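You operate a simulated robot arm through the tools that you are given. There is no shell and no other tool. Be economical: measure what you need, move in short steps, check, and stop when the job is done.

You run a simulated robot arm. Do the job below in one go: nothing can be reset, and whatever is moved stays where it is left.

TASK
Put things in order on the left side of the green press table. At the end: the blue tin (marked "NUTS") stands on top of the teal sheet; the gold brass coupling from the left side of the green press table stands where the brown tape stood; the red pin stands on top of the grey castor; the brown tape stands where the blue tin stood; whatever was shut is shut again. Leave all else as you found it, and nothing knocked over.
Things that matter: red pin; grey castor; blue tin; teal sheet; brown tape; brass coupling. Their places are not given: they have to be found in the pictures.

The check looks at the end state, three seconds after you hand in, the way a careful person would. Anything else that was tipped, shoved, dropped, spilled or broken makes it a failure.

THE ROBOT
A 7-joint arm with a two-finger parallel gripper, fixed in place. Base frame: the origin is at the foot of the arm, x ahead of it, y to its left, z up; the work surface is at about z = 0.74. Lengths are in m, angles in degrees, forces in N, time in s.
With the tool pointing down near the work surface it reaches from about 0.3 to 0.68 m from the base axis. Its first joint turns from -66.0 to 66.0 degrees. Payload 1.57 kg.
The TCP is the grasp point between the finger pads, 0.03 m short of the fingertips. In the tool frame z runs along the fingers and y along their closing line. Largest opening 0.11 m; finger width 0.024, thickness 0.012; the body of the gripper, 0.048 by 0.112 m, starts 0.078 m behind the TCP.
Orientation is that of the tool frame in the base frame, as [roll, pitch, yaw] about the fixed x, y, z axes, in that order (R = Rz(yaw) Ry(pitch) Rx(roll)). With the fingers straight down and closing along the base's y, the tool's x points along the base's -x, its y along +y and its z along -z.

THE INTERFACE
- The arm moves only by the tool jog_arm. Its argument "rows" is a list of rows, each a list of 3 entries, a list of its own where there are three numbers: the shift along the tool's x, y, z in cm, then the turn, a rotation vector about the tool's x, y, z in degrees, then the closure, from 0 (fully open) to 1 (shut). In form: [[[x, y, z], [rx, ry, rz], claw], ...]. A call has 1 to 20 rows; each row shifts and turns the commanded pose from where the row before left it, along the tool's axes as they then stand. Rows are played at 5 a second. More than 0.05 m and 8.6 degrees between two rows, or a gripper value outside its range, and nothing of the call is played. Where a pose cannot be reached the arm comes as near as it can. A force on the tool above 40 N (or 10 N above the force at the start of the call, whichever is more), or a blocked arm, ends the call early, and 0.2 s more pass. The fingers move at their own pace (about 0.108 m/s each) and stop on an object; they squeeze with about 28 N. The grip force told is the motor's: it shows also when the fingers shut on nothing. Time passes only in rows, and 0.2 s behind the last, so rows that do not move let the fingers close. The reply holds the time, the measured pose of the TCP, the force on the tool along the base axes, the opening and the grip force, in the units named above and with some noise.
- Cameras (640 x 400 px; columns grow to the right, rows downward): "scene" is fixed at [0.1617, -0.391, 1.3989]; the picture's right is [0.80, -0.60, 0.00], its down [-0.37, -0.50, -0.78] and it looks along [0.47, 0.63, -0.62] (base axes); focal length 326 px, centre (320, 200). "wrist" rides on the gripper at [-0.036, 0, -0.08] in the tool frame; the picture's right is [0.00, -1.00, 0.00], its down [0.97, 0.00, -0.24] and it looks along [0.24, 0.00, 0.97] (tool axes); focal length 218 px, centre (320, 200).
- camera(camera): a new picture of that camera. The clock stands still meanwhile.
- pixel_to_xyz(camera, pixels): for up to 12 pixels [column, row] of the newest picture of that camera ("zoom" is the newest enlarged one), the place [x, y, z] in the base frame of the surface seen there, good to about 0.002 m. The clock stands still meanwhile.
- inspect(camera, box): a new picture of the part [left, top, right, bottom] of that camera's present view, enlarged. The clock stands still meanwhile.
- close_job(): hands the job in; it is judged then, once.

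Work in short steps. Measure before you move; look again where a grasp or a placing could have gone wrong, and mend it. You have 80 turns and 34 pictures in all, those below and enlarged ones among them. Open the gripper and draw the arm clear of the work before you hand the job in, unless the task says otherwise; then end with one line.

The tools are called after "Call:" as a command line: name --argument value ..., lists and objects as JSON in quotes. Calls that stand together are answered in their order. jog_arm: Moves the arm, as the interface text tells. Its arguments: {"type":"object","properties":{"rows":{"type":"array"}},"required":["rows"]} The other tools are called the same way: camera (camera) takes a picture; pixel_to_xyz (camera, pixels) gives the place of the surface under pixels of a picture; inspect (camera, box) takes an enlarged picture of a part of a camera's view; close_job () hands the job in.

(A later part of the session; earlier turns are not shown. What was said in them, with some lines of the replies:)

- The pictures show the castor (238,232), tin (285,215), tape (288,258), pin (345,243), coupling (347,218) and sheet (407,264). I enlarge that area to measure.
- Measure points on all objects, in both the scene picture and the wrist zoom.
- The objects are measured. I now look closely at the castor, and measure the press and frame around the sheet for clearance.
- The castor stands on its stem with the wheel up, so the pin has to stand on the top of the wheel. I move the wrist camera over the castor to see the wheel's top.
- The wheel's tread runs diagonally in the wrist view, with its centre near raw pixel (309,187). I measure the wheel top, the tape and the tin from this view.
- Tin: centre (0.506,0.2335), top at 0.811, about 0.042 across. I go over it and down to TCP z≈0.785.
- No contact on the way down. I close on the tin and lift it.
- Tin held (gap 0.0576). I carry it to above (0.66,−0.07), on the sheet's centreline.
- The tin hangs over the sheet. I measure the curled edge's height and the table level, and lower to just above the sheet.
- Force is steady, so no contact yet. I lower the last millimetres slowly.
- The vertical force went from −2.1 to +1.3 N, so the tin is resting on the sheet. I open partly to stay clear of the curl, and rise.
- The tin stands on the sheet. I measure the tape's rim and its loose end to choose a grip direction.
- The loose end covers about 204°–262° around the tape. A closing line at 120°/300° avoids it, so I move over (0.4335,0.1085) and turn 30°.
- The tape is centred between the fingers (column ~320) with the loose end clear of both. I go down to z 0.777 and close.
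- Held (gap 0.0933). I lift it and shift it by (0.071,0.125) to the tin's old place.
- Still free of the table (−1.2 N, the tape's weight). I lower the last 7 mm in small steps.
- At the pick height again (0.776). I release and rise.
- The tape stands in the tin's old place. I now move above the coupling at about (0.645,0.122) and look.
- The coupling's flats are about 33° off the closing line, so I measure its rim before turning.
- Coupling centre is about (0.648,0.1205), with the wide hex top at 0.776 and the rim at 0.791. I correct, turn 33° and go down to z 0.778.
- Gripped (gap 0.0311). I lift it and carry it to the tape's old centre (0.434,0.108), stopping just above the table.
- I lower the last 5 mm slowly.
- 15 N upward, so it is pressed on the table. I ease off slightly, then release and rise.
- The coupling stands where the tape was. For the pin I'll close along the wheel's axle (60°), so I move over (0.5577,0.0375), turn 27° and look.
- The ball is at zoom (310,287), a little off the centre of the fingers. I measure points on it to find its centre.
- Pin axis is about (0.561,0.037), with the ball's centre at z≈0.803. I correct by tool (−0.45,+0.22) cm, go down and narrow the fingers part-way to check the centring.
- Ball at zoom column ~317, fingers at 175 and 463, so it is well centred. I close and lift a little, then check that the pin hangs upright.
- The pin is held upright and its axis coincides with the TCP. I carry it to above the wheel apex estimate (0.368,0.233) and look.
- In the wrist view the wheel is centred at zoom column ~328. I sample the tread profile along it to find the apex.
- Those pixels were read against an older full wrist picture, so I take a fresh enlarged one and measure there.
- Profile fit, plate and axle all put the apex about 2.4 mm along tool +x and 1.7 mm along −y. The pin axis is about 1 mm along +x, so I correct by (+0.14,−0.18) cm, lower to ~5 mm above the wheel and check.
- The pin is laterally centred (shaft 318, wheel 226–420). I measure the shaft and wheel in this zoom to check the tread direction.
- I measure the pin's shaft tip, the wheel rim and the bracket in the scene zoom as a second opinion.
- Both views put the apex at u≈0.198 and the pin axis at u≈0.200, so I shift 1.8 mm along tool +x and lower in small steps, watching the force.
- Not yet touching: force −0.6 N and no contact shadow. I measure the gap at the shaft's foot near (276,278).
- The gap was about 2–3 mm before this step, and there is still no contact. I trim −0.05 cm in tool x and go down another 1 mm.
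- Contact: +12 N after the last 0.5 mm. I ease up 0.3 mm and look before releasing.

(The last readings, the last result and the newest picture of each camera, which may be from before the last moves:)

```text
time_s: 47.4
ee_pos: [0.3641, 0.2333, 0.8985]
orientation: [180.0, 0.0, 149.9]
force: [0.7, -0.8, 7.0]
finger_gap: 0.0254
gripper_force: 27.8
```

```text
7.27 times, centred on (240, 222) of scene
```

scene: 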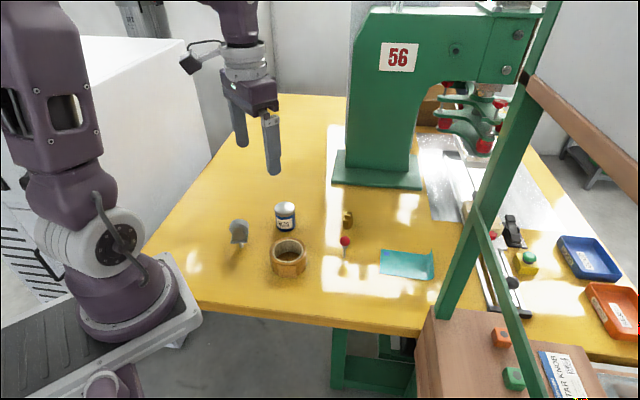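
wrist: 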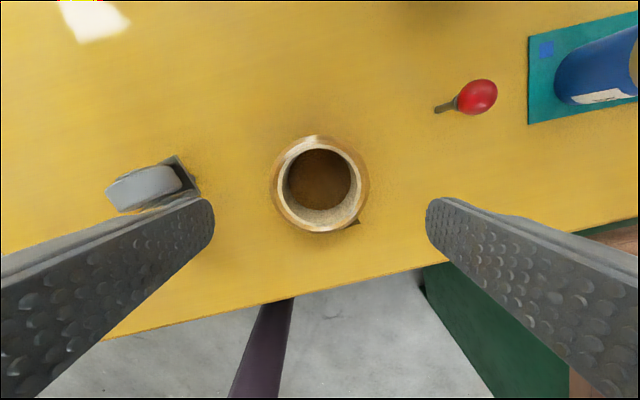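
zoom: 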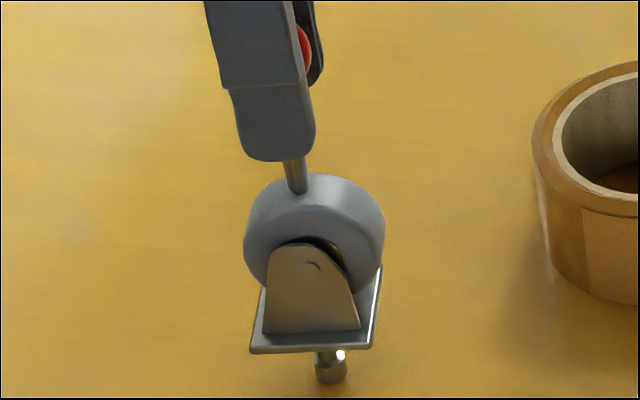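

The pin's foot sits on the tread near (298,190). One last check of its position against the apex before I let go.

Call:
pixel_to_xyz --camera "zoom" --pixels '[[294, 165], [295, 170], [296, 175], [297, 180], [298, 185], [298, 188]]'

Call:
pixel_to_xyz --camera "zoom" --pixels '[[256, 205], [262, 205], [268, 205], [274, 205], [280, 205], [330, 205], [336, 205], [342, 205], [348, 205], [354, 205], [360, 205], [366, 205]]'

```text
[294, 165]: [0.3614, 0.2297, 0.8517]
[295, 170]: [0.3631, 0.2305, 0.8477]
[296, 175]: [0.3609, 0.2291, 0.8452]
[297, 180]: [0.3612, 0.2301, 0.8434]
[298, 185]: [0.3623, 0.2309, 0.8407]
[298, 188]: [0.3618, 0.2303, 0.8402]
```

```text
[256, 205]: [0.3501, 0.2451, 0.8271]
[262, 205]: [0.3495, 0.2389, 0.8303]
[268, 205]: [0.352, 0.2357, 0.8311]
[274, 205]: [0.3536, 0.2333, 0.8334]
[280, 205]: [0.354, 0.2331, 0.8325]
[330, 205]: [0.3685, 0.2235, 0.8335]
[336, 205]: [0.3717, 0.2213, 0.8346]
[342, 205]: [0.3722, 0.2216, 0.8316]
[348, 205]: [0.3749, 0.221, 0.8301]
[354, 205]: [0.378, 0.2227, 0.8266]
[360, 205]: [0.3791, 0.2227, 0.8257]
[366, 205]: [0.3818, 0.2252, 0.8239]
```

Pin at u 0.1985, apex at about 0.1988: centred within half a millimetre. I ease off a touch and open in small steps.

Call:
jog_arm --rows '[[[0, 0, -0.02], [0, 0, 0], 1], [[0, 0, 0], [0, 0, 0], 1], [[0, 0, 0], [0, 0, 0], 0.77], [[0, 0, 0], [0, 0, 0], 0.755], [[0, 0, 0], [0, 0, 0], 0.74], [[0, 0, 0], [0, 0, 0], 0.7], [[0, 0, 0], [0, 0, 0], 0.6], [[0, 0, 0], [0, 0, 0], 0.5]]'

Call:
inspect --camera "scene" --box '[216, 195, 264, 250]'

```text
time_s: 49.2
ee_pos: [0.3629, 0.2326, 0.899]
orientation: [179.9, 0.2, 149.9]
force: [0.0, 1.6, 0.2]
finger_gap: 0.0551
gripper_force: 0.1
```

```text
7.27 times, centred on (240, 222) of scene
```

zoom: 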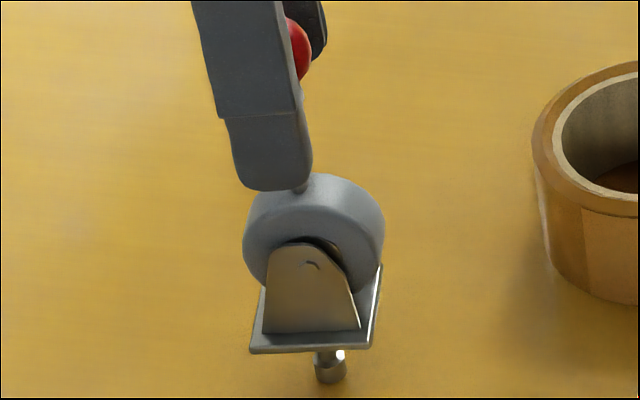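

The pin stands free between the open fingers. I raise the arm straight up slowly at first and draw it clear.

Call:
jog_arm --rows '[[[0, 0, -1], [0, 0, 0], 0.5], [[0, 0, -2], [0, 0, 0], 0.5], [[0, 0, -3], [0, 0, 0], 0.5], [[0, 0, -4], [0, 0, 0], 0.5], [[0, 0, -4], [0, 0, 0], 0.3], [[0, 0, -3], [0, 0, 0], 0], [[-3, -3, 0], [0, 0, 0], 0], [[-3, -3, 0], [0, 0, 0], 0], [[0, 0, 0], [0, 0, 0], 0]]'

Call:
inspect --camera "scene" --box '[200, 160, 460, 330]'

```text
time_s: 51.2
ee_pos: [0.3853, 0.1525, 1.0691]
orientation: [179.9, 0.0, 149.8]
force: [0.2, 0.7, 0.4]
finger_gap: 0.1103
gripper_force: 0.1
```

```text
2.35 times, centred on (330, 245) of scene
```

zoom: 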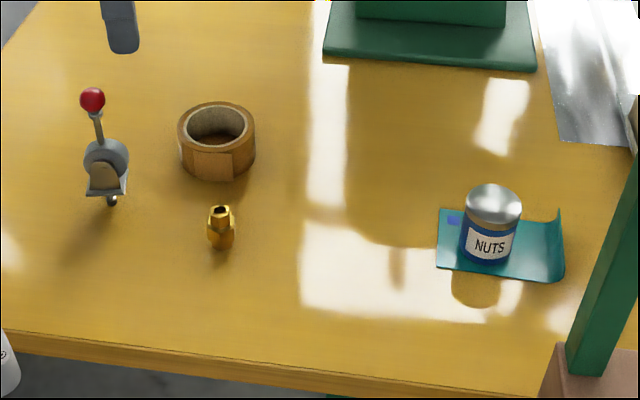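

All four are in place and the pin is standing. I let some time pass and check that the pin stays upright.

Call:
jog_arm --rows '[[[0, 0, 0], [0, 0, 0], 0], [[0, 0, 0], [0, 0, 0], 0], [[0, 0, 0], [0, 0, 0], 0], [[0, 0, 0], [0, 0, 0], 0], [[0, 0, 0], [0, 0, 0], 0], [[0, 0, 0], [0, 0, 0], 0], [[0, 0, 0], [0, 0, 0], 0], [[0, 0, 0], [0, 0, 0], 0], [[0, 0, 0], [0, 0, 0], 0], [[0, 0, 0], [0, 0, 0], 0], [[0, 0, 0], [0, 0, 0], 0], [[0, 0, 0], [0, 0, 0], 0], [[0, 0, 0], [0, 0, 0], 0], [[0, 0, 0], [0, 0, 0], 0], [[0, 0, 0], [0, 0, 0], 0]]'

Call:
inspect --camera "scene" --box '[210, 170, 280, 250]'

```text
time_s: 54.4
ee_pos: [0.3857, 0.1516, 1.0688]
orientation: [179.9, 0.0, 150.0]
force: [-0.3, 0.7, 0.2]
finger_gap: 0.1099
gripper_force: 0.1
```

```text
5.00 times, centred on (245, 210) of scene
```

zoom: 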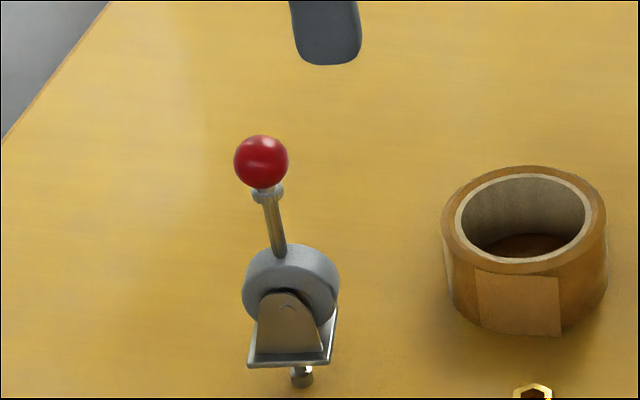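

Three seconds on, the pin still stands on the castor. The arm is clear and the gripper open, so I hand in.

Call:
close_job

```text
The job is handed in.
```

The job is handed in: the tin stands on the teal sheet, the tape where the tin was, the coupling where the tape was, and the pin upright on the castor; I opened nothing, so there was nothing to shut.
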